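You operate a simulated robot arm through the tools that you are given. There is no shell and no other tool. Be economical: measure what you need, move in short steps, check, and stop when the job is done.

You run a simulated two-armed robot. Do the job below in one go: nothing can be reset, and whatever is moved stays where it is left.

## Task
Mount the wipe roll on the roll stand, roller pressure 3.
Fine: lock it with the green knob, then slide the white knob fully up to the roll. The stand slides, so hold it for both. The black dial sets the pressure, last.

It is judged by the outcome, as a careful person would: the job done as asked, and still so three seconds after it is handed in. It fails if anything else is knocked over, pushed out of place, dropped, spilled or broken.

## Robot
Two 7-joint arms with two-finger parallel grippers on one trunk, on a base that drives. Base frame: it is fixed to the floor where the robot stands at the start and does not move with it; the origin is under the middle of the robot, x ahead of it, y to its left, z up; the surface under the hand at the start is at about z = 0.9. Units: m, rad, N and s.
The left shoulder is at the start at [0.07, 0.163, 1.22], the right one opposite. With the tool pointing down near the work surface each hand reaches from about 0.4 to 0.88 m from the robot's upright axis, wherever it stands, measured 20 degrees to its own side. Places, roughly: bar with the blue tip [1.75, 0.75, 0.5]; bar with the red tip [1.5, -0.75, 1]; black button of the water tank [0.7, 0, 0.4]; black dial [0.6, -0.1, 0.9]; blue button of the winder [1, 0.3, 1.2]; blue crate [0.75, -1, 0.25]; blue dial [1.5, 0.5, 0.9]; carton former [1.25, -0.5, 1]; carton with the red label [1.75, -0.5, 0.25]; carton with the white label [1.75, -0.75, 0.25]; collar with the blue knob [0.6, 0.5, 1]; crank of the hand press [1.3, -0.7, 0.4]; crank of the winder [0.9, 0.3, 1.1]; dial of the can stand [0.7, -1.2, 1]; filter box [1, -1, 1]; filter slide [1, -0.9, 1]. Payload 3.43 kg a hand.
The tool frame of a hand sits at the grasp point between the pads (the TCP): z along the fingers, y along the line on which they close. The tips reach 0.034 m beyond it. The gripper opens to 0.128 m. The fingers are 0.024 m wide and 0.012 m thick; the gripper's body (0.048 by 0.13 m) begins 0.096 m behind the TCP.
Orientation is told as [roll, pitch, yaw] about the base's x, y, z axes, in that order, counted from this pose: with the fingers straight down and closing along the base's y, the tool's x points along the base's -x, its y along +y and its z along -z.

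## Interface
- The arms move only by the tool servo_tool. It takes "left_targets", "right_targets" or both (then of equal length, played together; a hand with none holds still); each is a list of rows, each a list of 7 numbers: the turn, a rotation vector about the tool's x, y, z in units of 5 degrees (1.0 is 5 degrees), then the shift along the tool's x, y, z in units of 30 mm (1.0 is 30 mm), then the finger opening in m, from 0 to 0.128. In form: [[rx, ry, rz, tx, ty, tz, jaw], ...]. A call has 1 to 8 rows; each row shifts and turns the commanded pose from where the row before left it, along the tool's axes as they then stand. A call with a number of a shift or a turn outside -1 to 1 is refused whole. Each row takes 0.2 s and may step no farther than 0.05 m and 0.15 rad from the row before; otherwise, or with a gripper value out of range, the whole call is refused. A pose out of reach is approached as far as the arm can. The call stops where the force on the tool passes 70 N (or 10 N more than at its start, if that is more) or the arm is blocked; 0.2 s more then pass. Each finger travels about 0.153 m/s and halts on what it meets, pressing with about 25 N; the grip force reading is that of the motor and also rises with nothing between the fingers. The clock runs only during rows and for 0.2 s after the last one: add rows that do not move to give the fingers time. The reply holds the time, the measured pose of the TCP, the force on the tool along the base axes, the opening and the grip force, in the units named above and with some noise, with the torque about the TCP (base axes, N m) and any sound that the robot's microphone picked up.
- Cameras (640 x 400 px; columns grow to the right, rows downward): "scene" is now at [0.1373, -0.0042, 1.4469]; the picture's right is [-0.05, -1.00, -0.00], its down [-0.58, 0.03, -0.82] and it looks along [0.81, -0.04, -0.58] (base axes); focal length 214 px, centre (320, 200). "left" rides on the left gripper at [0.076, 0.011, -0.16] in its tool frame; the picture's right is [-0.15, 0.99, 0.00], its down [-0.88, -0.13, -0.46] and it looks along [-0.45, -0.07, 0.89] (tool axes); focal length 234 px, centre (320, 200). "right" rides on the right gripper at [0.076, -0.011, -0.16] in its tool frame; the picture's right is [0.15, 0.99, 0.00], its down [-0.88, 0.13, -0.46] and it looks along [-0.45, 0.07, 0.89] (tool axes); focal length 234 px, centre (320, 200). There is no depth. A picture from a camera that has moved, and an enlarged one, comes with that camera's place and axes in the base frame and with its lens.
- grab_frame(camera): a new picture of that camera. The clock stands still meanwhile.
- lift_body(by): slides the trunk up (or, below 0, down) by that many m; the arms and the scene camera ride with it, the base frame stays. It gives what a move gives, with no picture.
- roll_base(legs): drives the robot by 1 to 6 legs, each [ahead, left, turn to the left] in m, m and rad, along the robot's own axes; the way and the turn of a leg run together, so that a leg with both is an arc; at most 1.5 m and 3.142 rad a leg. The arms and the cameras ride along, it lands a little off, and it stops where it bumps. It gives what a move gives.
- head_to(pan, tilt): turns the head with the scene camera to pan (to the left, within 1.501 rad either way) and tilt (down, from -0.506 to 1.204), counted from straight ahead of the robot. It gives what a move gives.
- inspect(camera, box): a new picture of the part [left, top, right, bottom] of that camera's present view, enlarged. The clock stands still meanwhile.
- close_job(): hands the job in; it is judged then, once.

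Work in short steps. Places have to be worked out from the pictures, the camera data and where the tool is seen: move nearer, look again, correct. Check each grasp and each placing, and mend what went wrong. You have 120 turns and 100 pictures in all, those below and enlarged ones among them. Open the grippers and draw the arms clear of the work before you hand the job in, unless the task says otherwise; then end with one line.

The tools are called by a JSON object that holds its "op" and its "data". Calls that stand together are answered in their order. servo_tool: Moves the arms, as the interface text tells. Its arguments: {"type":"object","properties":{"left_targets":{"type":"array"},"right_targets":{"type":"array"}},"required":[]} The other tools are called the same way: lift_body (by) slides the trunk up or down; roll_base (legs) drives the base; head_to (pan, tilt) turns the head that bears the scene camera; grab_frame (camera) takes a picture; inspect (camera, box) takes an enlarged picture of a part of a camera's view; close_job () hands the job in.

At the start:

```text
time_s: 0.0
left_position: [0.5143, 0.0831, 1.2997]
left_tool_rot: [0.003, -0.001, 0.001]
left_ft_force: [0.2, -0.2, 0.2]
left_torque: [-0.02, 0.01, -0.02]
left_grip_width: 0.1278
left_grip_force: 0.0
right_position: [0.475, -0.3691, 1.2534]
right_tool_rot: [-0.001, -0.001, 0.0]
right_ft_force: [-0.8, 0.2, -0.4]
right_torque: [0.0, 0.01, 0.01]
right_grip_width: 0.1281
right_grip_force: 0.2
trunk travel left (down, up): [-0.7, 0.24]
robot x, y, heading: [0.0004, -0.0001, 0.003]
head pan, tilt: [-0.051, 0.618]
```

scene: 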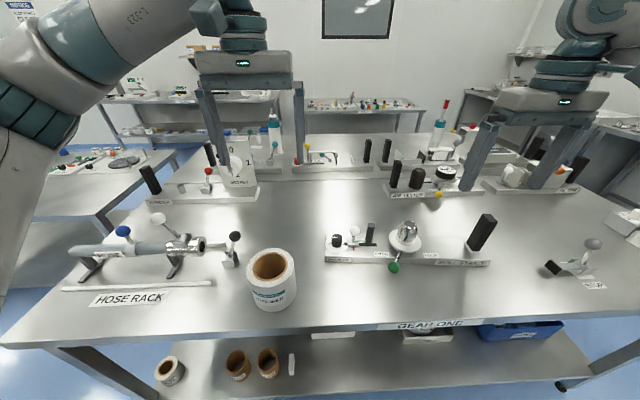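
right: 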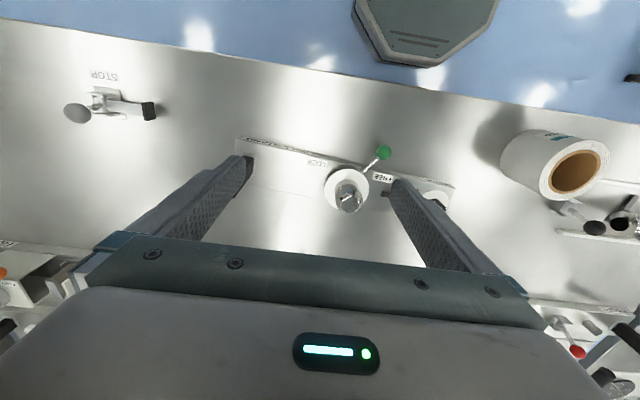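
left: 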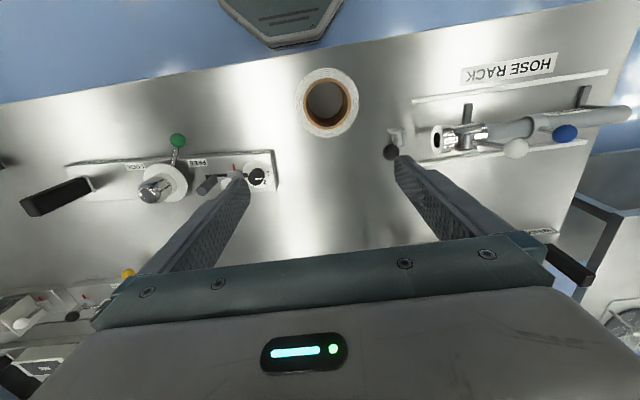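

The stand is ahead, with a spindle, a green lever, a white-knob slide, a dial and a black handle. I take enlarged views first.

{"op": "inspect", "data": {"camera": "scene", "box": [310, 200, 510, 325]}}

{"op": "inspect", "data": {"camera": "left", "box": [20, 60, 380, 285]}}

{"op": "inspect", "data": {"camera": "scene", "box": [200, 200, 360, 300]}}

```text
3.20 times, centred on (410, 262) of scene
camera zoom: at [0.1373, -0.0042, 1.4469], right [-0.05, -1.0, 0.0], down [-0.58, 0.03, -0.82], along [0.81, -0.04, -0.58], focal length 686 px, centre (32, 0)
```

zoom: 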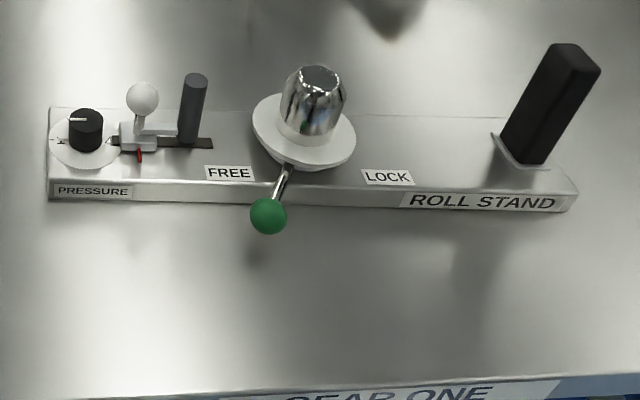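

```text
1.78 times, centred on (200, 172) of left
camera zoom: at [0.4391, 0.0938, 1.4598], right [0.15, 0.99, 0.0], down [0.88, -0.13, 0.46], along [0.45, -0.07, -0.89], focal length 416 px, centre (533, 249)
```

zoom: 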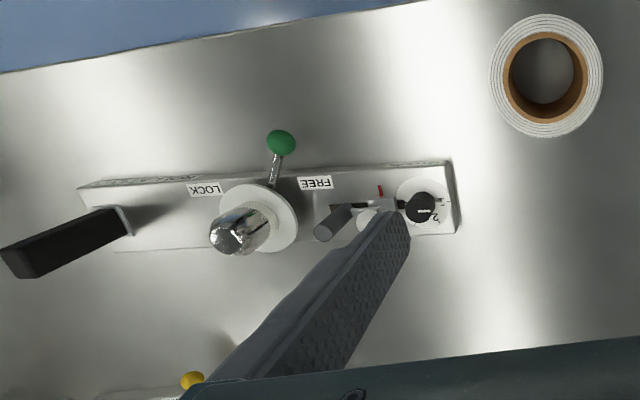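

```text
4.00 times, centred on (280, 250) of scene
camera zoom: at [0.1373, -0.0042, 1.4469], right [-0.05, -1.0, 0.0], down [-0.58, 0.03, -0.82], along [0.81, -0.04, -0.58], focal length 858 px, centre (480, 0)
```

zoom: 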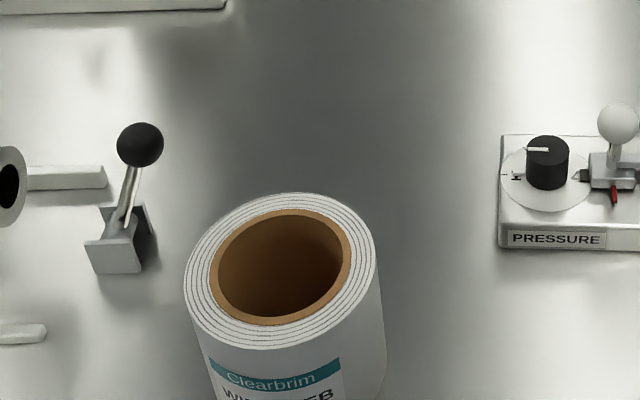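

The stand's spindle is at about (0.586,-0.289) with its flange at z≈0.96, and the handle is near (0.58,-0.515). The roll's top is at (0.475,0.10,1.009), about 0.113 across. I drive right so the right hand can reach the handle and the left hand can reach the rest.

{"op": "roll_base", "data": {"legs": [[0, -0.27, 0]]}}

{"op": "head_to", "data": {"pan": 0.1, "tilt": 0.75}}

{"op": "grab_frame", "data": {"camera": "scene"}}

{"op": "grab_frame", "data": {"camera": "left"}}

{"op": "grab_frame", "data": {"camera": "right"}}

```text
time_s: 1.9
left_position: [0.515, -0.182, 1.3]
left_tool_rot: [-0.002, 0.0, 0.001]
left_ft_force: [-0.1, 1.4, 0.0]
left_torque: [0.02, 0.02, 0.0]
left_grip_width: 0.1279
left_grip_force: 0.1
right_position: [0.4739, -0.6341, 1.2541]
right_tool_rot: [0.001, -0.002, -0.001]
right_ft_force: [0.1, 0.6, -0.6]
right_torque: [-0.01, 0.0, 0.03]
right_grip_width: 0.1279
right_grip_force: 0.1
trunk travel left (down, up): [-0.7, 0.24]
robot x, y, heading: [0.0007, -0.2654, -0.001]
head pan, tilt: [-0.051, 0.618]
```

```text
time_s: 2.6
left_position: [0.5148, -0.1845, 1.2996]
left_tool_rot: [0.001, 0.0, 0.0]
left_ft_force: [0.1, -0.9, 1.1]
left_torque: [0.02, 0.03, 0.0]
left_grip_width: 0.1278
left_grip_force: 0.1
right_position: [0.4744, -0.6367, 1.2537]
right_tool_rot: [0.001, -0.001, 0.0]
right_ft_force: [-0.2, -0.3, 0.3]
right_torque: [0.02, -0.02, 0.03]
right_grip_width: 0.1279
right_grip_force: 0.1
trunk travel left (down, up): [-0.7, 0.24]
robot x, y, heading: [0.0019, -0.266, -0.006]
head pan, tilt: [0.099, 0.75]
```

```text
93 pictures are left
camera scene: at [0.1319, -0.2589, 1.4356], right [0.1, -1.0, 0.0], down [-0.68, -0.07, -0.73], along [0.73, 0.07, -0.68], focal length 214 px, centre (320, 200)
```

scene: 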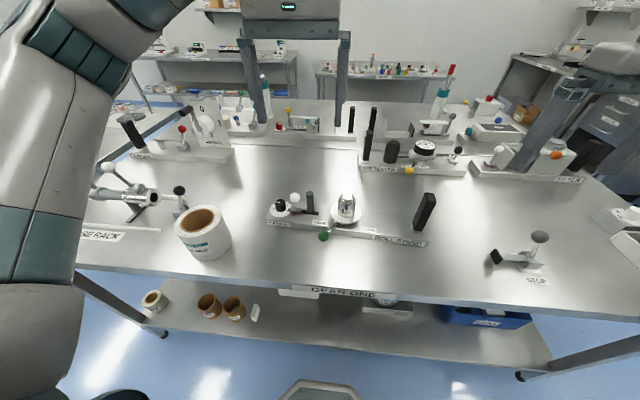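

```text
92 pictures are left
camera left: at [0.4391, -0.1736, 1.4598], right [0.15, 0.99, 0.0], down [0.88, -0.13, 0.46], along [0.45, -0.07, -0.89], focal length 234 px, centre (320, 200)
```

left: 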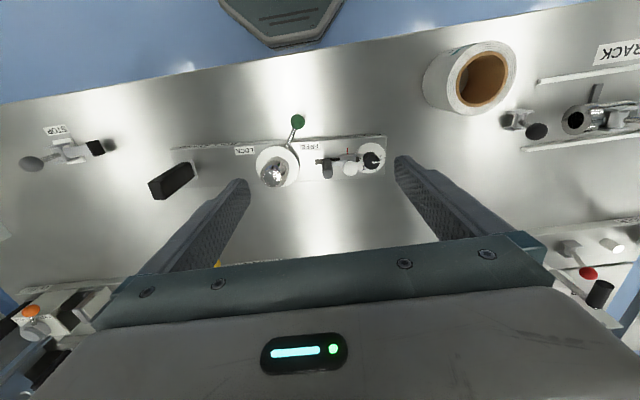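

```text
91 pictures are left
camera right: at [0.3983, -0.6481, 1.4134], right [-0.15, 0.99, 0.0], down [0.88, 0.13, 0.46], along [0.45, 0.07, -0.89], focal length 234 px, centre (320, 200)
```

right: 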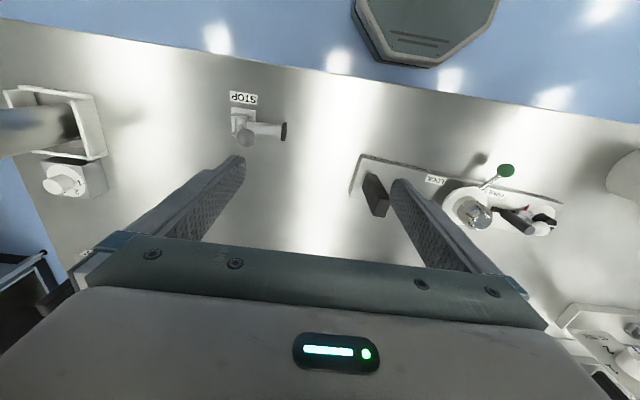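

I move the right hand over the handle at about (0.59,-0.52), and start the left hand toward the roll.

{"op": "servo_tool", "data": {"left_targets": [[0, 0, 0, 0.17, 1, 0, 0.128], [0, 0, 0, 0.17, 1, 0, 0.128], [0, 0, 0, 0.17, 1, 0, 0.128], [0, 0, 0, 0.17, 1, 0, 0.128], [0, 0, 0, 0.17, 1, 0, 0.128], [0, 0, 0, 0.17, 1, 0, 0.128], [0, 0, 0, 0.17, 1, 0, 0.128], [0, 0, 0, 0.17, 1, 0, 0.128]], "right_targets": [[0, 0, 0, -0.9, 0.97, 0, 0.128], [0, 0, 0, -0.9, 0.97, 0, 0.128], [0, 0, 0, -0.9, 0.97, 0, 0.128], [0, 0, 0, -0.9, 0.97, 0, 0.128], [0, 0, 0, 0, 0, 0, 0.128], [0, 0, 0, 0, 0, 0, 0.128], [0, 0, 0, 0, 0, 0, 0.128], [0, 0, 0, 0, 0, 0, 0.128]]}}

{"op": "grab_frame", "data": {"camera": "left"}}

{"op": "grab_frame", "data": {"camera": "right"}}

```text
time_s: 4.4
left_position: [0.475, 0.06, 1.2998]
left_tool_rot: [-0.002, 0.0, 0.001]
left_ft_force: [0.7, 0.1, 0.4]
left_torque: [-0.01, 0.01, -0.01]
left_grip_width: 0.1279
left_grip_force: 0.1
right_position: [0.581, -0.5195, 1.2549]
right_tool_rot: [0.0, -0.004, -0.001]
right_ft_force: [-0.7, 0.8, -0.1]
right_torque: [0.0, -0.03, -0.01]
right_grip_width: 0.128
right_grip_force: 0.1
trunk travel left (down, up): [-0.7, 0.24]
robot x, y, heading: [0.0002, -0.2634, -0.0]
head pan, tilt: [0.099, 0.75]
```

```text
90 pictures are left
camera left: at [0.3975, 0.0694, 1.458], right [0.15, 0.99, 0.0], down [0.88, -0.13, 0.46], along [0.45, -0.07, -0.89], focal length 234 px, centre (320, 200)
```

left: 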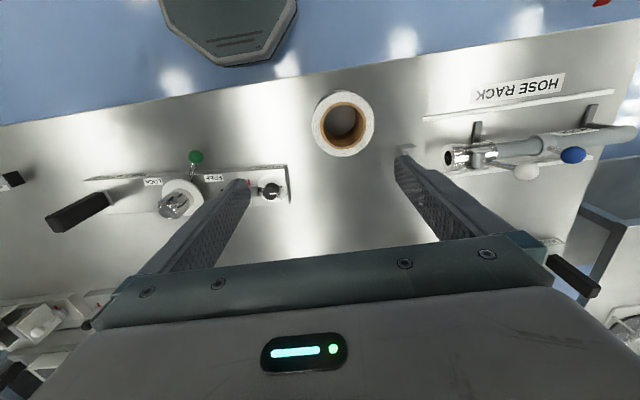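

```text
89 pictures are left
camera right: at [0.5045, -0.5299, 1.4139], right [-0.15, 0.99, 0.0], down [0.88, 0.13, 0.46], along [0.45, 0.07, -0.89], focal length 234 px, centre (320, 200)
```

right: 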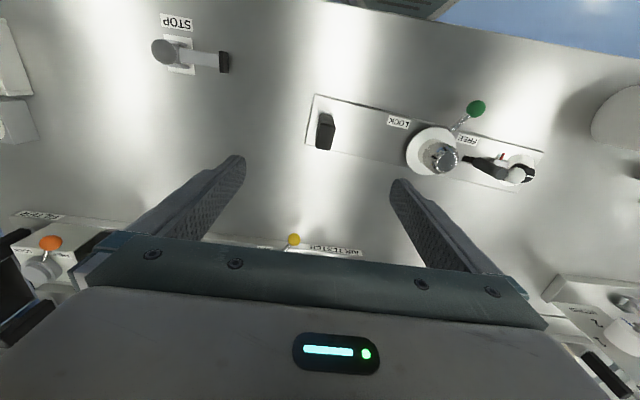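

The handle sits just in front of the right hand's axis, and the roll is just to the left hand's left. I enlarge both to place them.

{"op": "inspect", "data": {"camera": "right", "box": [290, 80, 386, 140]}}

{"op": "inspect", "data": {"camera": "left", "box": [280, 70, 408, 150]}}

{"op": "inspect", "data": {"camera": "right", "box": [376, 80, 568, 200]}}

```text
6.67 times, centred on (338, 110) of right
camera zoom: at [0.5045, -0.5299, 1.4139], right [-0.15, 0.99, 0.0], down [0.88, 0.13, 0.46], along [0.45, 0.07, -0.89], focal length 1561 px, centre (200, 800)
```

zoom: 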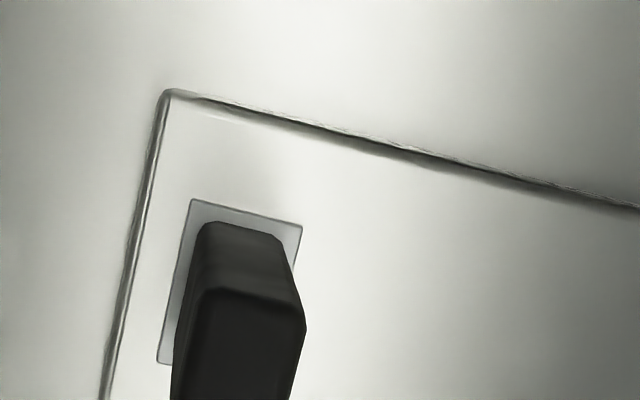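

```text
5.00 times, centred on (344, 110) of left
camera zoom: at [0.3975, 0.0694, 1.458], right [0.15, 0.99, 0.0], down [0.88, -0.13, 0.46], along [0.45, -0.07, -0.89], focal length 1171 px, centre (200, 650)
```

zoom: 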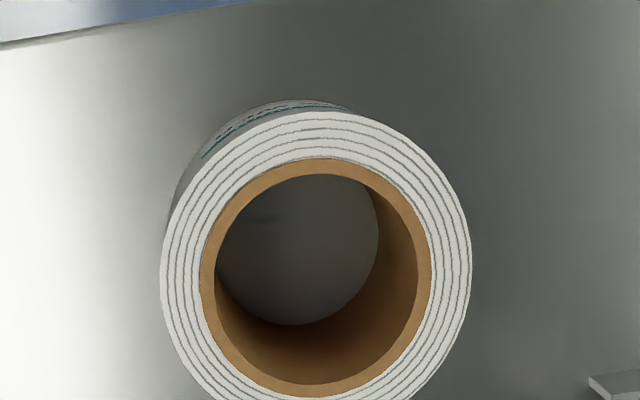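

```text
3.33 times, centred on (472, 140) of right
camera zoom: at [0.5045, -0.5299, 1.4139], right [-0.15, 0.99, 0.0], down [0.88, 0.13, 0.46], along [0.45, 0.07, -0.89], focal length 781 px, centre (-187, 400)
```

zoom: 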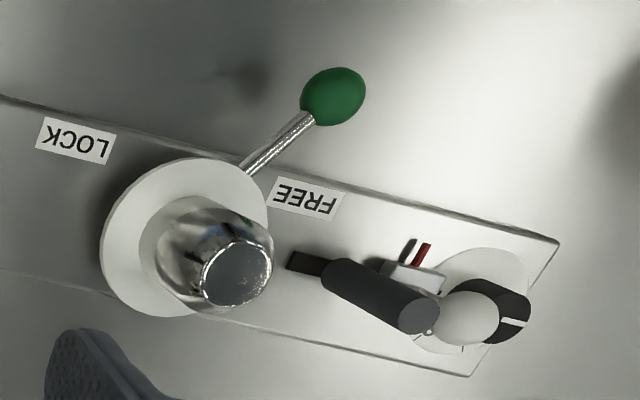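

Roll centre is about (0.476,0.100) and roughly 0.115 across. The handle is near (0.58,-0.508) with its top at z≈1.06, and the stand is yawed about -4°. I align both hands and descend to just above.

{"op": "servo_tool", "data": {"left_targets": [[0, 0, 0, 0, 0.67, 0, 0.128], [0, 0, 0, 0, 0.67, 0.33, 0.128], [0, 0, 0, 0, 0, 1, 0.128], [0, 0, 0, 0, 0, 1, 0.128], [0, 0, 0, 0, 0, 1, 0.128], [0, 0, 0, 0, 0, 1, 0.128], [0, 0, 0, 0, 0, 1, 0.128], [0, 0, 0, 0, 0, 1, 0.128]], "right_targets": [[0, 0, 0.84, 0, 0.38, 0, 0.128], [0, 0, 0, 0, 0, 0, 0.128], [0, 0, 0, 0, 0, 0.8, 0.128], [0, 0, 0, 0, 0, 0.8, 0.128], [0, 0, 0, 0, 0, 0.8, 0.128], [0, 0, 0, 0, 0, 0.8, 0.128], [0, 0, 0, 0, 0, 0.8, 0.128], [0, 0, 0, 0, 0, 0.8, 0.128]]}}

{"op": "grab_frame", "data": {"camera": "left"}}

{"op": "grab_frame", "data": {"camera": "right"}}

```text
time_s: 6.2
left_position: [0.4755, 0.0979, 1.112]
left_tool_rot: [-0.003, 0.0, 0.002]
left_ft_force: [0.4, -1.4, 0.1]
left_torque: [-0.02, 0.02, 0.01]
left_grip_width: 0.1279
left_grip_force: 0.0
right_position: [0.5829, -0.5085, 1.109]
right_tool_rot: [0.001, 0.001, -0.073]
right_ft_force: [0.0, 1.0, -0.8]
right_torque: [0.04, 0.01, 0.01]
right_grip_width: 0.1282
right_grip_force: 0.1
trunk travel left (down, up): [-0.7, 0.24]
robot x, y, heading: [-0.0038, -0.2685, -0.002]
head pan, tilt: [0.099, 0.75]
```

```text
85 pictures are left
camera left: at [0.4, 0.1076, 1.2713], right [0.15, 0.99, 0.0], down [0.88, -0.13, 0.46], along [0.45, -0.07, -0.89], focal length 234 px, centre (320, 200)
```

left: 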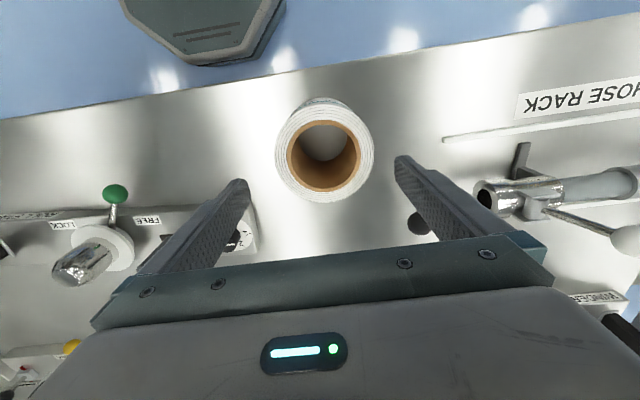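

```text
84 pictures are left
camera right: at [0.5055, -0.5147, 1.269], right [-0.07, 1.0, 0.0], down [0.89, 0.06, 0.46], along [0.45, 0.03, -0.89], focal length 234 px, centre (320, 200)
```

right: 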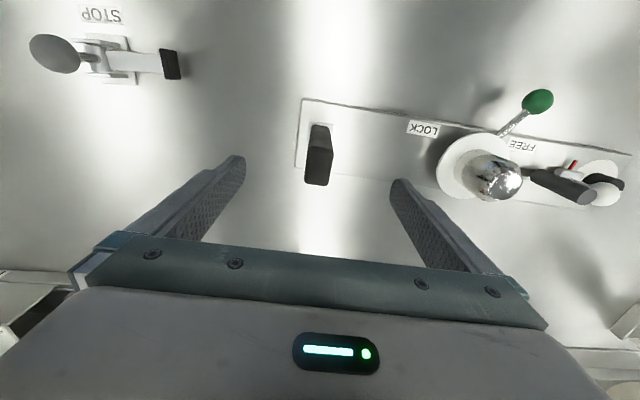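

Both hands are well aligned: roll at about (0.473,0.1005), handle at (0.578,-0.511). I descend both, but do not grip yet.

{"op": "servo_tool", "data": {"left_targets": [[0, 0, 0, 0.04, 0.08, 0.9, 0.128], [0, 0, 0, 0, 0, 0.95, 0.128], [0, 0, 0, 0, 0, 0.95, 0.128], [0, 0, 0, 0, 0, 0.95, 0.128], [0, 0, 0, 0, 0, 0.95, 0.128], [0, 0, 0, 0, 0, 0, 0.128]], "right_targets": [[0, 0, 0, 0.1, -0.08, 0.8, 0.128], [0, 0, 0, 0, 0, 0.8, 0.128], [0, 0, 0, 0, 0, 0.8, 0.128], [0, 0, 0, 0, 0, 0.8, 0.128], [0, 0, 0, 0, 0, 0, 0.128], [0, 0, 0, 0, 0, 0, 0.128]]}}

{"op": "grab_frame", "data": {"camera": "left"}}

{"op": "grab_frame", "data": {"camera": "right"}}

```text
time_s: 7.6
left_position: [0.4721, 0.0969, 0.9682]
left_tool_rot: [0.0, -0.001, -0.001]
left_ft_force: [0.0, 0.8, -0.1]
left_torque: [-0.02, -0.01, 0.02]
left_grip_width: 0.1278
left_grip_force: 0.1
right_position: [0.5793, -0.5106, 1.0141]
right_tool_rot: [0.002, 0.001, -0.075]
right_ft_force: [0.4, -0.5, 0.3]
right_torque: [0.03, -0.02, -0.02]
right_grip_width: 0.128
right_grip_force: 0.0
trunk travel left (down, up): [-0.7, 0.24]
robot x, y, heading: [-0.0001, -0.2684, -0.003]
head pan, tilt: [0.099, 0.75]
```

```text
83 pictures are left
camera left: at [0.397, 0.108, 1.1287], right [0.15, 0.99, 0.0], down [0.88, -0.13, 0.46], along [0.45, -0.07, -0.89], focal length 234 px, centre (320, 200)
```

left: 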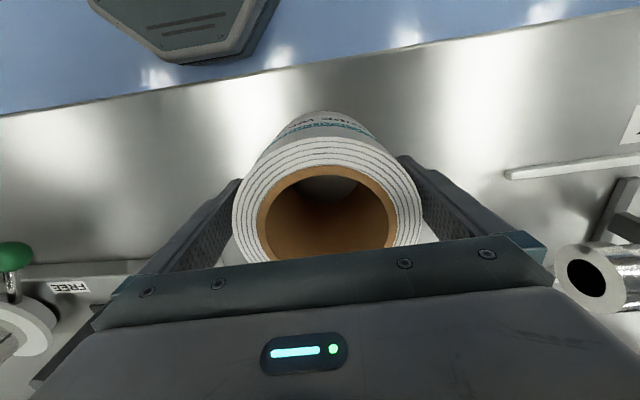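

```text
82 pictures are left
camera right: at [0.5029, -0.5163, 1.1738], right [-0.07, 1.0, 0.0], down [0.89, 0.06, 0.46], along [0.45, 0.03, -0.89], focal length 234 px, centre (320, 200)
```

right: 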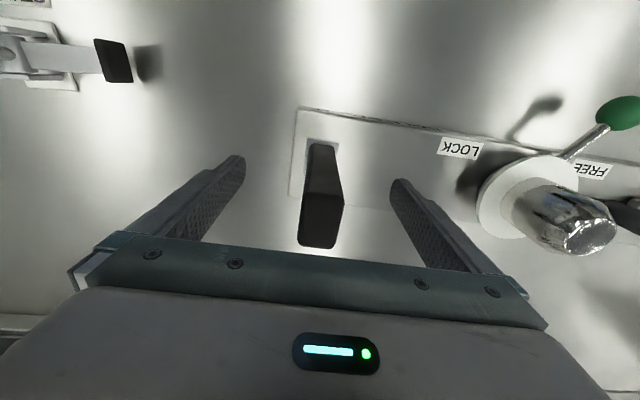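

Both objects lie between the fingers. I close both grippers.

{"op": "servo_tool", "data": {"left_targets": [[0, 0, 0, 0, 0.1, 0, 0.12], [0, 0, 0, 0, 0, 0, 0.11], [0, 0, 0, 0, 0, 0, 0.1], [0, 0, 0, 0, 0, 0, 0.09], [0, 0, 0, 0, 0, 0, 0.09], [0, 0, 0, 0, 0, 0, 0.09]], "right_targets": [[0, 0, 0, 0, 0, 0, 0.1], [0, 0, 0, 0, 0, 0, 0.07], [0, 0, 0, 0, 0, 0, 0.04], [0, 0, 0, 0, 0, 0, 0.015], [0, 0, 0, 0, 0, 0, 0.0], [0, 0, 0, 0, 0, 0, 0.0]]}}

```text
time_s: 9.0
left_position: [0.4729, 0.1004, 0.9701]
left_tool_rot: [0.001, 0.001, 0.001]
left_ft_force: [-0.4, 0.4, 0.1]
left_torque: [0.03, 0.01, -0.04]
left_grip_width: 0.1154
left_grip_force: 25.2
right_position: [0.5791, -0.5102, 1.0156]
right_tool_rot: [0.0, 0.0, -0.075]
right_ft_force: [-0.1, 0.6, 0.0]
right_torque: [0.06, -0.01, -0.67]
right_grip_width: 0.0261
right_grip_force: 25.0
trunk travel left (down, up): [-0.7, 0.24]
robot x, y, heading: [0.0032, -0.2659, -0.001]
head pan, tilt: [0.099, 0.75]
```

Both grips hold (0.115 and 0.026). I lift the roll.

{"op": "servo_tool", "data": {"left_targets": [[0, 0, 0, 0, 0, -0.5, 0.09], [0, 0, 0, 0, 0, -1, 0.09], [0, 0, 0, 0, 0, -1, 0.09], [0, 0, 0, 0, 0, -1, 0.09], [0, 0, 0, 0, 0, -1, 0.09], [0, 0, 0, 0, 0, -1, 0.09], [0, 0, 0, 0, 0, -1, 0.09], [0, 0, 0, 0, 0, 0, 0.09]]}}

{"op": "grab_frame", "data": {"camera": "scene"}}

```text
time_s: 10.8
left_position: [0.4736, 0.1003, 1.1644]
left_tool_rot: [0.0, 0.001, 0.0]
left_ft_force: [-0.3, -0.9, -1.6]
left_torque: [0.0, 0.03, 0.01]
left_grip_width: 0.1153
left_grip_force: 25.3
right_position: [0.5794, -0.5103, 1.0141]
right_tool_rot: [0.0, -0.001, -0.072]
right_ft_force: [0.8, -0.6, 1.5]
right_torque: [0.05, -0.04, -0.56]
right_grip_width: 0.0262
right_grip_force: 24.9
trunk travel left (down, up): [-0.7, 0.24]
robot x, y, heading: [-0.0005, -0.268, 0.003]
head pan, tilt: [0.099, 0.75]
```

```text
81 pictures are left
camera scene: at [0.1321, -0.258, 1.4355], right [0.1, -1.0, 0.0], down [-0.68, -0.07, -0.73], along [0.73, 0.07, -0.68], focal length 214 px, centre (320, 200)
```

scene: 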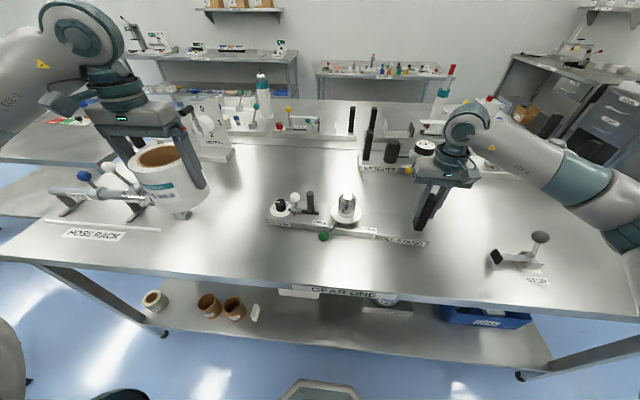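

Lifted cleanly. I take a close scene view of the spindle to fix its axis.

{"op": "inspect", "data": {"camera": "scene", "box": [256, 170, 384, 250]}}

{"op": "inspect", "data": {"camera": "right", "box": [440, 60, 640, 260]}}

```text
5.00 times, centred on (320, 210) of scene
camera zoom: at [0.1321, -0.258, 1.4355], right [0.1, -1.0, 0.0], down [-0.68, -0.07, -0.73], along [0.73, 0.07, -0.68], focal length 1072 px, centre (320, 150)
```

zoom: 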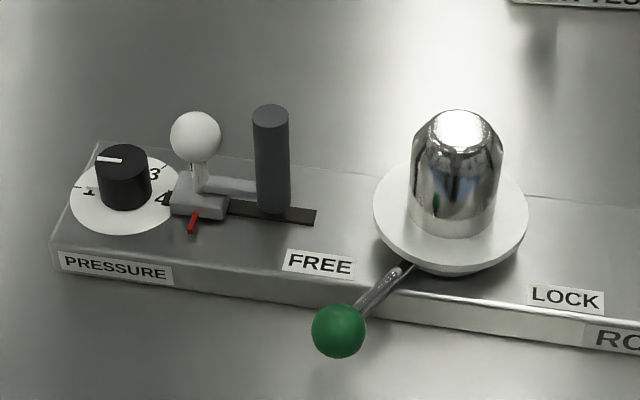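

```text
2.00 times, centred on (540, 160) of right
camera zoom: at [0.5032, -0.516, 1.1739], right [-0.07, 1.0, 0.0], down [0.89, 0.06, 0.46], along [0.45, 0.03, -0.89], focal length 468 px, centre (-120, 280)
```

zoom: 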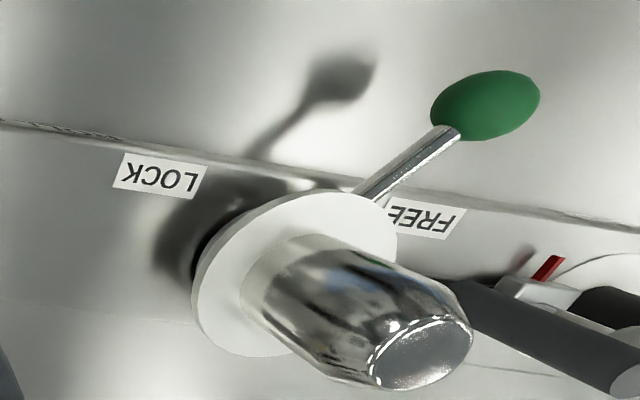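

Spindle axis works out to about (0.598,-0.2945), flange z≈0.957, tip z≈1.024. I carry the roll over at its present height in two calls.

{"op": "servo_tool", "data": {"left_targets": [[0, 0, 0, -0.295, -0.94, 0, 0.09], [0, 0, 0, -0.295, -0.94, 0, 0.09], [0, 0, 0, -0.295, -0.94, 0, 0.09], [0, 0, 0, -0.295, -0.94, 0, 0.09], [0, 0, 0, -0.295, -0.94, 0, 0.09], [0, 0, 0, -0.295, -0.94, 0, 0.09], [0, 0, 0, -0.295, -0.94, 0, 0.09], [0, 0, 0, -0.295, -0.94, 0, 0.09]]}}

{"op": "servo_tool", "data": {"left_targets": [[0, 0, 0, -0.295, -0.94, 0, 0.09], [0, 0, 0, -0.295, -0.94, 0, 0.09], [0, 0, 0, -0.295, -0.94, 0, 0.09], [0, 0, 0, -0.295, -0.94, 0, 0.09], [0, 0, 0, -0.295, -0.94, 0, 0.09], [0, 0, 0, -0.295, -0.94, 0, 0.09], [0, 0, 0, 0, 0, 0, 0.09]]}}

{"op": "grab_frame", "data": {"camera": "scene"}}

{"op": "grab_frame", "data": {"camera": "left"}}

{"op": "grab_frame", "data": {"camera": "right"}}

```text
time_s: 12.6
left_position: [0.5432, -0.1245, 1.1639]
left_tool_rot: [0.0, 0.001, 0.001]
left_ft_force: [0.1, -0.5, -1.5]
left_torque: [0.01, 0.02, -0.02]
left_grip_width: 0.1155
left_grip_force: 25.3
right_position: [0.579, -0.5111, 1.0151]
right_tool_rot: [0.002, -0.001, -0.074]
right_ft_force: [2.4, -2.2, 0.6]
right_torque: [0.47, 0.23, -0.12]
right_grip_width: 0.026
right_grip_force: 24.3
trunk travel left (down, up): [-0.7, 0.24]
robot x, y, heading: [-0.002, -0.2674, -0.002]
head pan, tilt: [0.099, 0.75]
```

```text
time_s: 14.2
left_position: [0.5959, -0.2917, 1.1641]
left_tool_rot: [0.001, 0.001, 0.0]
left_ft_force: [0.1, 0.2, -1.5]
left_torque: [0.01, 0.01, -0.02]
left_grip_width: 0.1155
left_grip_force: 25.0
right_position: [0.5793, -0.5097, 1.0152]
right_tool_rot: [0.002, 0.0, -0.076]
right_ft_force: [0.1, -0.2, 0.8]
right_torque: [0.1, 0.29, -0.19]
right_grip_width: 0.0259
right_grip_force: 24.9
trunk travel left (down, up): [-0.7, 0.24]
robot x, y, heading: [-0.0015, -0.2659, -0.004]
head pan, tilt: [0.099, 0.75]
```

```text
78 pictures are left
camera scene: at [0.1322, -0.2581, 1.4355], right [0.1, -1.0, 0.0], down [-0.68, -0.07, -0.73], along [0.73, 0.07, -0.68], focal length 214 px, centre (320, 200)
```

scene: 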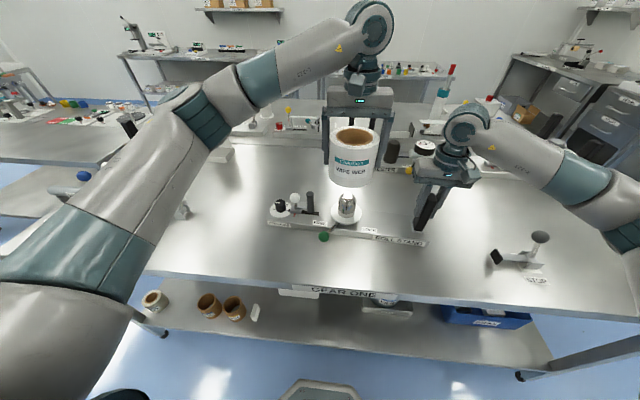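

```text
77 pictures are left
camera left: at [0.5195, -0.282, 1.3234], right [0.15, 0.99, 0.0], down [0.88, -0.13, 0.46], along [0.45, -0.07, -0.89], focal length 234 px, centre (320, 200)
```

left: 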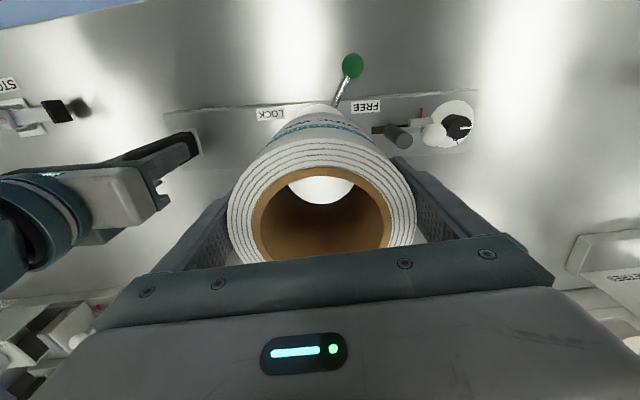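

```text
76 pictures are left
camera right: at [0.5032, -0.5164, 1.1739], right [-0.07, 1.0, 0.0], down [0.89, 0.06, 0.46], along [0.45, 0.03, -0.89], focal length 234 px, centre (320, 200)
```

right: 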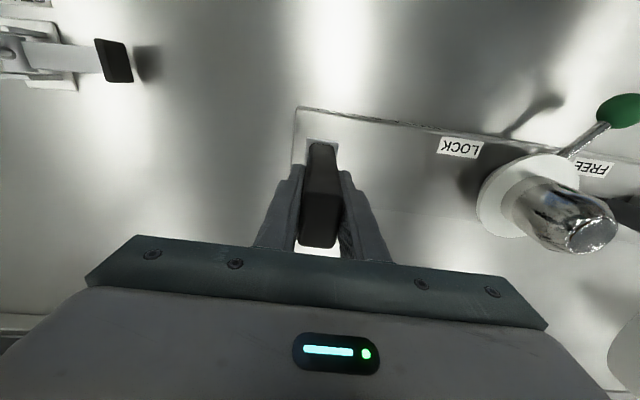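

Roll is over the spindle. I zoom the scene to check its axis against the spindle's.

{"op": "inspect", "data": {"camera": "scene", "box": [280, 120, 424, 240]}}

{"op": "inspect", "data": {"camera": "left", "box": [220, 90, 428, 270]}}

```text
3.33 times, centred on (352, 180) of scene
camera zoom: at [0.1322, -0.2581, 1.4355], right [0.1, -1.0, 0.0], down [-0.68, -0.07, -0.73], along [0.73, 0.07, -0.68], focal length 715 px, centre (213, 267)
```

zoom: 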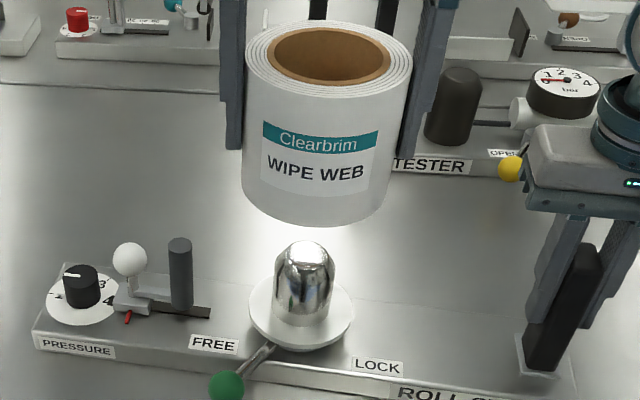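

```text
2.22 times, centred on (324, 180) of left
camera zoom: at [0.5195, -0.282, 1.3234], right [0.15, 0.99, 0.0], down [0.88, -0.13, 0.46], along [0.45, -0.07, -0.89], focal length 520 px, centre (311, 244)
```

zoom: 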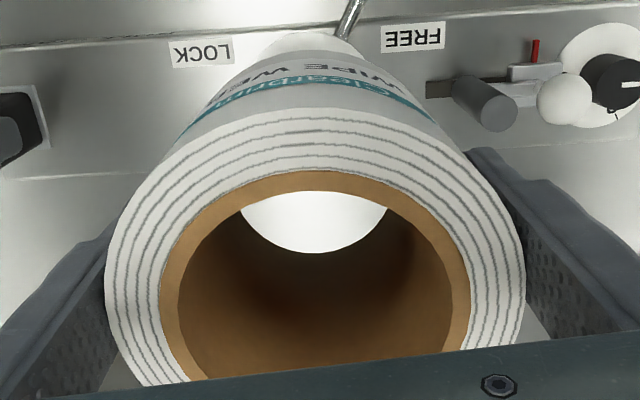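

In y they agree; in x the roll may be about 4 mm too far. I lower to just above the spindle tip and look again.

{"op": "servo_tool", "data": {"left_targets": [[0, 0, 0, 0.05, 0, 0.75, 0.09], [0, 0, 0, 0.05, 0, 0.75, 0.09], [0, 0, 0, 0, 0, 0, 0.09]]}}

{"op": "inspect", "data": {"camera": "scene", "box": [280, 130, 424, 250]}}

{"op": "inspect", "data": {"camera": "right", "box": [440, 100, 640, 300]}}

{"op": "inspect", "data": {"camera": "left", "box": [220, 90, 428, 270]}}

```text
time_s: 15.0
left_position: [0.5911, -0.292, 1.1183]
left_tool_rot: [0.0, 0.002, 0.001]
left_ft_force: [-0.7, -0.1, -2.7]
left_torque: [0.01, -0.01, -0.01]
left_grip_width: 0.1152
left_grip_force: 25.1
right_position: [0.5803, -0.5114, 1.0149]
right_tool_rot: [-0.001, -0.001, -0.076]
right_ft_force: [1.5, -1.5, 2.8]
right_torque: [0.06, 0.16, -0.45]
right_grip_width: 0.026
right_grip_force: 24.8
trunk travel left (down, up): [-0.7, 0.24]
robot x, y, heading: [-0.0018, -0.2647, -0.003]
head pan, tilt: [0.099, 0.75]
```

```text
3.33 times, centred on (352, 190) of scene
camera zoom: at [0.1321, -0.2583, 1.4355], right [0.1, -1.0, 0.0], down [-0.68, -0.07, -0.73], along [0.73, 0.07, -0.68], focal length 715 px, centre (213, 233)
```

zoom: 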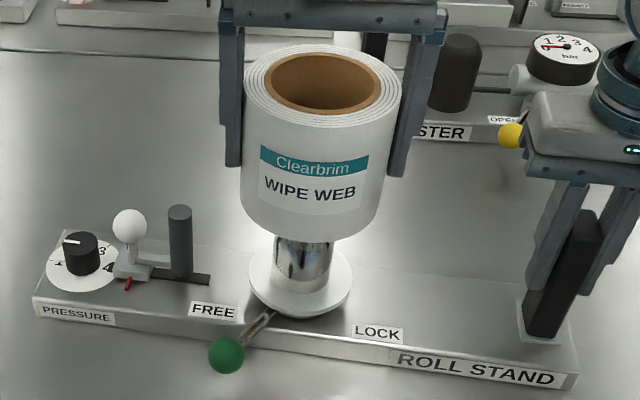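

```text
2.00 times, centred on (540, 200) of right
camera zoom: at [0.5032, -0.5164, 1.1739], right [-0.07, 1.0, 0.0], down [0.89, 0.06, 0.46], along [0.45, 0.03, -0.89], focal length 468 px, centre (-120, 200)
```

zoom: 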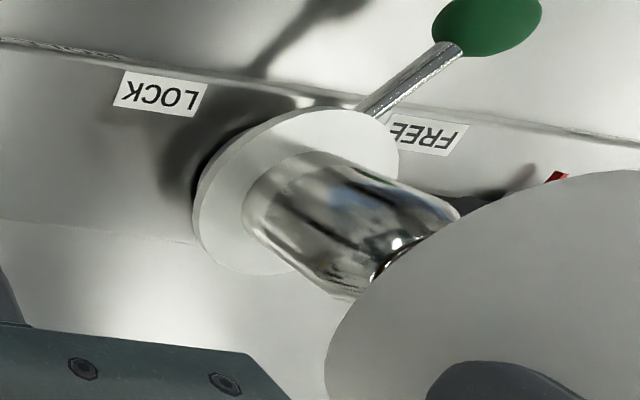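

```text
2.22 times, centred on (324, 180) of left
camera zoom: at [0.5157, -0.2826, 1.2779], right [0.15, 0.99, 0.0], down [0.88, -0.13, 0.46], along [0.45, -0.07, -0.89], focal length 520 px, centre (311, 244)
```

zoom: 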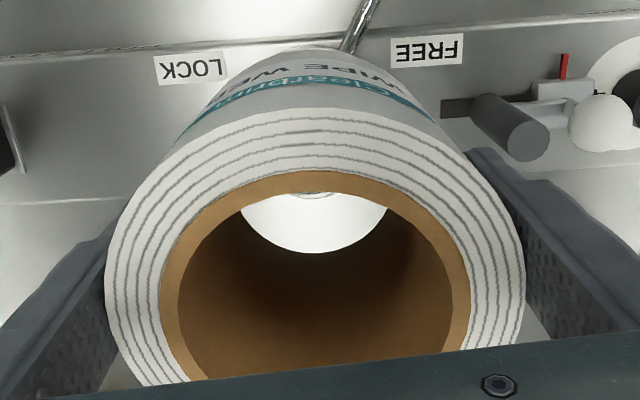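

Roll axis (≈0.600,-0.294) now matches the spindle (≈0.598,-0.2945). I lower slowly and watch forces.

{"op": "servo_tool", "data": {"left_targets": [[0, 0, 0, 0, 0, 0.4, 0.09], [0, 0, 0, 0, 0, 0.4, 0.09], [0, 0, 0, 0, 0, 0.4, 0.09]]}}

{"op": "servo_tool", "data": {"left_targets": [[0, 0, 0, 0, 0, 0.3, 0.09], [0, 0, 0, 0, 0, 0.3, 0.09], [0, 0, 0, 0, 0, 0.3, 0.09]]}}

{"op": "inspect", "data": {"camera": "scene", "box": [280, 130, 424, 250]}}

```text
time_s: 15.8
left_position: [0.5926, -0.2932, 1.0835]
left_tool_rot: [-0.001, 0.0, 0.0]
left_ft_force: [0.6, -0.2, -1.8]
left_torque: [-0.02, 0.03, -0.01]
left_grip_width: 0.1151
left_grip_force: 25.5
right_position: [0.5796, -0.5104, 1.0146]
right_tool_rot: [0.0, 0.0, -0.075]
right_ft_force: [2.0, -1.8, 2.6]
right_torque: [-0.11, 0.13, -0.55]
right_grip_width: 0.026
right_grip_force: 25.7
trunk travel left (down, up): [-0.7, 0.24]
robot x, y, heading: [0.0004, -0.2697, -0.002]
head pan, tilt: [0.099, 0.75]
```

```text
time_s: 16.6
left_position: [0.5926, -0.2922, 1.0558]
left_tool_rot: [-0.001, -0.001, 0.001]
left_ft_force: [0.1, 0.0, -1.7]
left_torque: [-0.02, 0.01, -0.02]
left_grip_width: 0.1153
left_grip_force: 24.6
right_position: [0.5804, -0.5103, 1.0141]
right_tool_rot: [0.001, 0.002, -0.076]
right_ft_force: [2.0, -1.9, 3.0]
right_torque: [-0.15, 0.04, -0.52]
right_grip_width: 0.0262
right_grip_force: 24.9
trunk travel left (down, up): [-0.7, 0.24]
robot x, y, heading: [0.0023, -0.2672, 0.005]
head pan, tilt: [0.099, 0.75]
```

```text
3.33 times, centred on (352, 190) of scene
camera zoom: at [0.1321, -0.2584, 1.4355], right [0.1, -1.0, 0.0], down [-0.68, -0.07, -0.73], along [0.73, 0.07, -0.68], focal length 715 px, centre (213, 233)
```

zoom: 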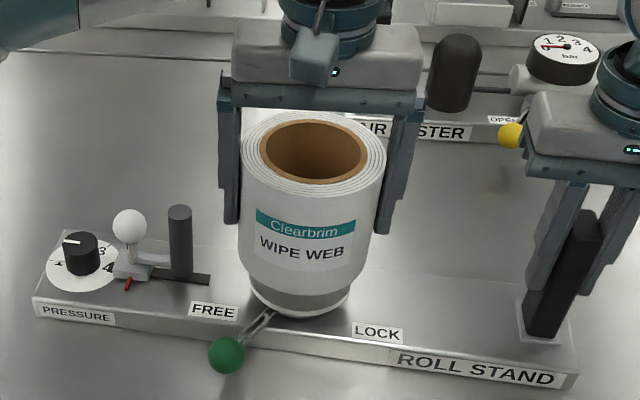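

The roll is sliding over the spindle with no contact force, about 3 cm left. I lower in small steps until it seats.

{"op": "servo_tool", "data": {"left_targets": [[0, 0, 0, 0, 0, 0.25, 0.09], [0, 0, 0, 0, 0, 0.25, 0.09], [0, 0, 0, 0, 0, 0.2, 0.09]]}}

{"op": "servo_tool", "data": {"left_targets": [[0, 0, 0, 0, 0, 0.15, 0.09]]}}

{"op": "inspect", "data": {"camera": "scene", "box": [280, 130, 424, 250]}}

```text
time_s: 17.4
left_position: [0.5928, -0.293, 1.0345]
left_tool_rot: [0.001, 0.0, 0.001]
left_ft_force: [0.4, 1.0, -2.0]
left_torque: [-0.04, -0.01, -0.01]
left_grip_width: 0.1152
left_grip_force: 25.6
right_position: [0.5804, -0.5109, 1.0137]
right_tool_rot: [0.0, -0.001, -0.075]
right_ft_force: [2.2, -2.9, 3.7]
right_torque: [-0.2, -0.03, -0.49]
right_grip_width: 0.0259
right_grip_force: 24.8
trunk travel left (down, up): [-0.7, 0.24]
robot x, y, heading: [-0.003, -0.2661, -0.0]
head pan, tilt: [0.099, 0.75]
```

```text
time_s: 17.8
left_position: [0.5929, -0.292, 1.0303]
left_tool_rot: [0.0, 0.0, -0.002]
left_ft_force: [-1.8, 0.6, -1.7]
left_torque: [0.0, -0.01, -0.03]
left_grip_width: 0.1152
left_grip_force: 24.5
right_position: [0.5791, -0.5107, 1.0138]
right_tool_rot: [0.0, 0.0, -0.075]
right_ft_force: [2.0, -3.3, 4.8]
right_torque: [-0.22, 0.0, -0.49]
right_grip_width: 0.0257
right_grip_force: 24.7
trunk travel left (down, up): [-0.7, 0.24]
robot x, y, heading: [-0.0018, -0.2714, 0.002]
head pan, tilt: [0.099, 0.75]
```

```text
3.33 times, centred on (352, 190) of scene
camera zoom: at [0.1321, -0.2585, 1.4355], right [0.1, -1.0, 0.0], down [-0.68, -0.07, -0.73], along [0.73, 0.07, -0.68], focal length 715 px, centre (213, 233)
```

zoom: 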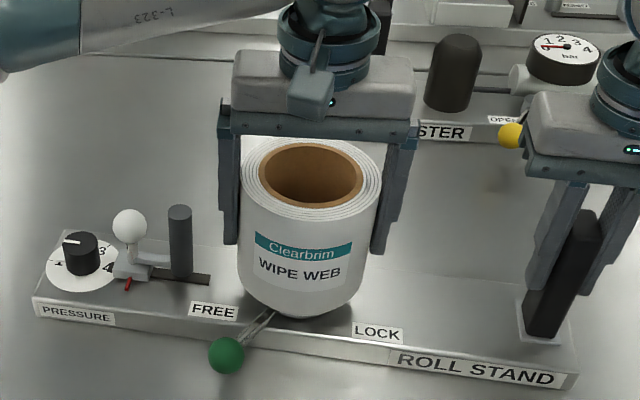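

Nearly down, with no contact yet. I continue in 3–4 mm steps.

{"op": "servo_tool", "data": {"left_targets": [[0, 0, 0, 0, 0, 0.12, 0.09]]}}

{"op": "servo_tool", "data": {"left_targets": [[0, 0, 0, 0, 0, 0.1, 0.09]]}}

{"op": "servo_tool", "data": {"left_targets": [[0, 0, 0, 0, 0, 0.1, 0.09]]}}

```text
time_s: 18.2
left_position: [0.5941, -0.2936, 1.0274]
left_tool_rot: [0.001, 0.0, 0.0]
left_ft_force: [-1.2, 0.5, 1.3]
left_torque: [0.11, -0.03, 0.09]
left_grip_width: 0.1151
left_grip_force: 24.6
right_position: [0.5796, -0.5103, 1.0156]
right_tool_rot: [0.0, -0.001, -0.075]
right_ft_force: [4.4, -3.0, 3.2]
right_torque: [-0.09, 0.19, -0.49]
right_grip_width: 0.0259
right_grip_force: 24.5
trunk travel left (down, up): [-0.7, 0.24]
robot x, y, heading: [-0.0038, -0.266, -0.003]
head pan, tilt: [0.099, 0.75]
```

```text
time_s: 18.6
left_position: [0.5934, -0.2927, 1.0271]
left_tool_rot: [-0.002, -0.003, -0.001]
left_ft_force: [-0.8, 1.7, 23.9]
left_torque: [1.03, 0.48, -0.12]
left_grip_width: 0.1155
left_grip_force: 25.6
right_position: [0.5778, -0.5116, 1.0129]
right_tool_rot: [0.001, 0.001, -0.075]
right_ft_force: [7.3, -2.7, -0.5]
right_torque: [0.09, -0.16, -0.98]
right_grip_width: 0.0254
right_grip_force: 24.5
trunk travel left (down, up): [-0.7, 0.24]
robot x, y, heading: [-0.0039, -0.2655, -0.002]
head pan, tilt: [0.099, 0.75]
```

```text
time_s: 19.0
left_position: [0.5916, -0.2915, 1.0236]
left_tool_rot: [-0.004, -0.006, 0.001]
left_ft_force: [-1.4, 7.4, 18.3]
left_torque: [1.51, 0.01, 0.27]
left_grip_width: 0.1151
left_grip_force: 25.1
right_position: [0.577, -0.5104, 1.0139]
right_tool_rot: [0.001, 0.002, -0.072]
right_ft_force: [4.2, -1.3, -1.9]
right_torque: [0.16, -0.22, -1.01]
right_grip_width: 0.0259
right_grip_force: 24.5
trunk travel left (down, up): [-0.7, 0.24]
robot x, y, heading: [0.0012, -0.2657, -0.003]
head pan, tilt: [0.099, 0.75]
```

Contact at TCP 1.027, which puts the roll's base at flange height, so it is seated. I open slightly and withdraw straight up.

{"op": "servo_tool", "data": {"left_targets": [[0, 0, 0, 0, 0, -0.1, 0.115], [0, 0, 0, 0, 0, 0, 0.124], [0, 0, 0, 0, 0, 0, 0.125], [0, 0, 0, 0, 0, -0.5, 0.125], [0, 0, 0, 0, 0, -1, 0.125], [0, 0, 0, 0, 0, -1, 0.125], [0, 0, 0, 0, 0, -1, 0.125], [0, 0, 0, 0, 0, -1, 0.125]]}}

{"op": "inspect", "data": {"camera": "scene", "box": [250, 140, 440, 260]}}

{"op": "grab_frame", "data": {"camera": "left"}}

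```text
time_s: 20.8
left_position: [0.5902, -0.292, 1.1591]
left_tool_rot: [-0.001, 0.0, 0.001]
left_ft_force: [-0.4, 0.5, 0.6]
left_torque: [-0.01, 0.0, 0.01]
left_grip_width: 0.1253
left_grip_force: 0.1
right_position: [0.5798, -0.511, 1.0147]
right_tool_rot: [-0.001, 0.0, -0.072]
right_ft_force: [0.3, -0.7, 2.4]
right_torque: [0.02, 0.49, -0.37]
right_grip_width: 0.0257
right_grip_force: 25.0
trunk travel left (down, up): [-0.7, 0.24]
robot x, y, heading: [0.0013, -0.2673, -0.007]
head pan, tilt: [0.099, 0.75]
```

```text
3.33 times, centred on (345, 200) of scene
camera zoom: at [0.1318, -0.2583, 1.4355], right [0.1, -1.0, 0.0], down [-0.68, -0.07, -0.73], along [0.73, 0.07, -0.68], focal length 715 px, centre (237, 200)
```

zoom: 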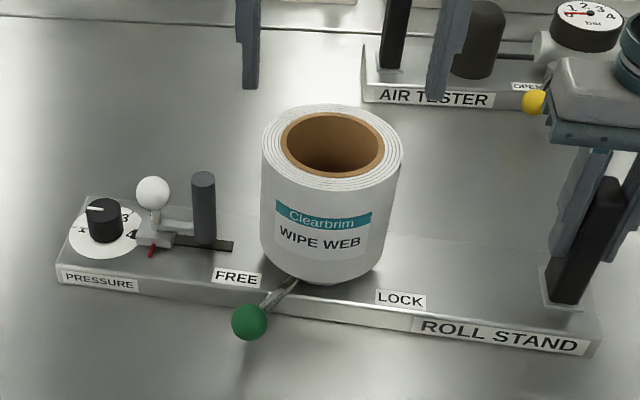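

```text
67 pictures are left
camera left: at [0.5149, -0.2823, 1.3199], right [0.15, 0.99, 0.0], down [0.88, -0.13, 0.46], along [0.45, -0.07, -0.89], focal length 234 px, centre (320, 200)
```

left: 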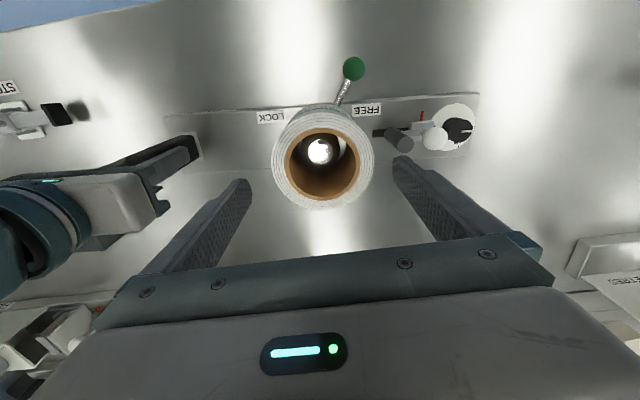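

The roll is seated. The green knob is at about (0.507,-0.233,0.943), a lever of radius ≈0.11 pointing ~34° to the FREE side. I move the left hand above it and yaw to match the lever.

{"op": "servo_tool", "data": {"left_targets": [[0, 0, 0, 0.92, 0.655, 0, 0.1], [0, 0, 0, 0.92, 0.655, 0, 0.08], [0, 0, 0, 0.92, 0.655, 0, 0.06], [0, 0, 1, 0, 0, 0, 0.06], [0, 0, 1, 0, 0, 0, 0.06], [0, 0, 1, 0, 0, 0, 0.06], [0, 0, 1, 0, 0, 0, 0.06], [0, 0, 1, 0, 0, 0, 0.06]]}}

{"op": "servo_tool", "data": {"left_targets": [[0, 0, 0.9, 0, 0, 0, 0.06], [0, 0, 0.9, 0, 0, 0, 0.06], [0, 0, 0, 0, 0, 1, 0.06], [0, 0, 0, 0, 0, 1, 0.06], [0, 0, 0, 0, 0, 1, 0.06], [0, 0, 0, 0, 0, 0, 0.06]]}}

{"op": "grab_frame", "data": {"camera": "left"}}

{"op": "grab_frame", "data": {"camera": "scene"}}

```text
time_s: 22.6
left_position: [0.5112, -0.2337, 1.1599]
left_tool_rot: [-0.001, 0.001, -0.439]
left_ft_force: [0.6, 0.6, 0.6]
left_torque: [-0.01, -0.03, 0.02]
left_grip_width: 0.0597
left_grip_force: 0.0
right_position: [0.5795, -0.5104, 1.0146]
right_tool_rot: [-0.001, 0.002, -0.074]
right_ft_force: [-0.6, -0.5, 0.7]
right_torque: [0.03, -0.06, -0.51]
right_grip_width: 0.0259
right_grip_force: 25.1
trunk travel left (down, up): [-0.7, 0.24]
robot x, y, heading: [-0.0035, -0.2672, -0.003]
head pan, tilt: [0.099, 0.75]
```

```text
time_s: 24.0
left_position: [0.5097, -0.2351, 1.0678]
left_tool_rot: [-0.001, 0.001, -0.594]
left_ft_force: [-0.3, -0.2, 0.1]
left_torque: [-0.02, -0.01, -0.03]
left_grip_width: 0.06
left_grip_force: 0.1
right_position: [0.5794, -0.5098, 1.0136]
right_tool_rot: [-0.001, 0.001, -0.073]
right_ft_force: [-0.1, 0.0, -0.7]
right_torque: [0.02, 0.14, -0.21]
right_grip_width: 0.0259
right_grip_force: 25.2
trunk travel left (down, up): [-0.7, 0.24]
robot x, y, heading: [-0.002, -0.2664, 0.002]
head pan, tilt: [0.099, 0.75]
```

```text
66 pictures are left
camera left: at [0.4537, -0.1846, 1.2281], right [0.67, 0.74, 0.0], down [0.66, -0.6, 0.46], along [0.34, -0.31, -0.89], focal length 234 px, centre (320, 200)
```

left: 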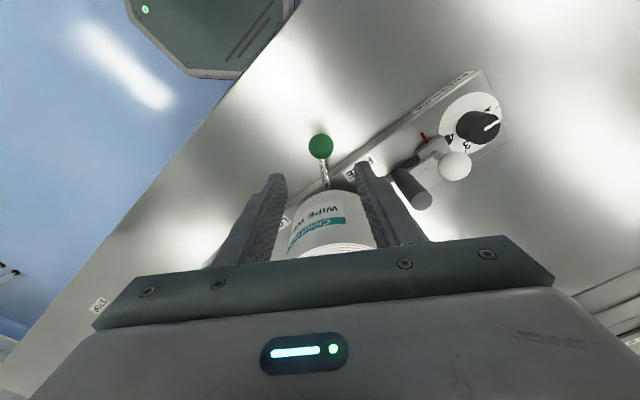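

```text
65 pictures are left
camera scene: at [0.1319, -0.2581, 1.4355], right [0.1, -1.0, 0.0], down [-0.68, -0.07, -0.73], along [0.73, 0.07, -0.68], focal length 214 px, centre (320, 200)
```

scene: 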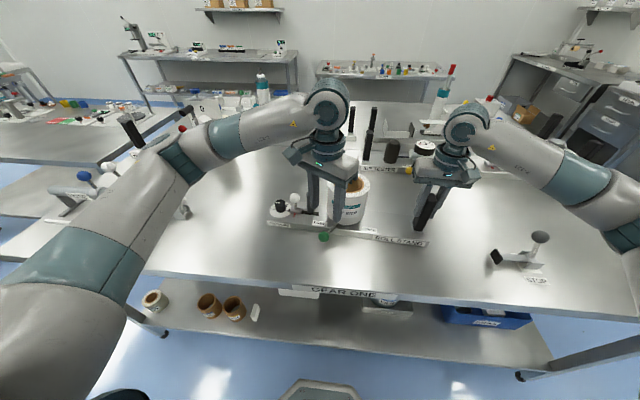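

The knob is centred between the fingers. I descend to it and grip.

{"op": "servo_tool", "data": {"left_targets": [[0, 0, 0, 0.08, 0, 0.92, 0.06], [0, 0, 0, 0, 0, 0.92, 0.06], [0, 0, 0, 0, 0, 0.92, 0.06], [0, 0, 0, 0, 0, 0.92, 0.06], [0, 0, 0, 0, 0, 0, 0.04], [0, 0, 0, 0, 0, 0, 0.02], [0, 0, 0, 0, 0, 0, 0.01]]}}

{"op": "grab_frame", "data": {"camera": "left"}}

```text
time_s: 25.6
left_position: [0.5095, -0.2321, 0.9557]
left_tool_rot: [-0.001, -0.001, -0.593]
left_ft_force: [2.2, -0.9, -0.2]
left_torque: [-0.12, -0.15, -0.02]
left_grip_width: 0.0314
left_grip_force: 25.1
right_position: [0.5795, -0.5097, 1.0154]
right_tool_rot: [0.0, -0.001, -0.074]
right_ft_force: [-1.5, 0.3, 0.3]
right_torque: [-0.02, -0.01, -0.39]
right_grip_width: 0.0259
right_grip_force: 24.7
trunk travel left (down, up): [-0.7, 0.24]
robot x, y, heading: [-0.0019, -0.2682, -0.001]
head pan, tilt: [0.099, 0.75]
```

```text
64 pictures are left
camera left: at [0.4526, -0.1819, 1.1165], right [0.67, 0.74, 0.0], down [0.66, -0.6, 0.46], along [0.34, -0.31, -0.89], focal length 234 px, centre (320, 200)
```

left: 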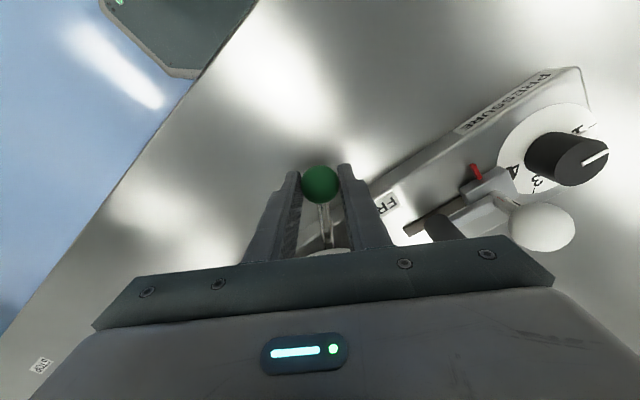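

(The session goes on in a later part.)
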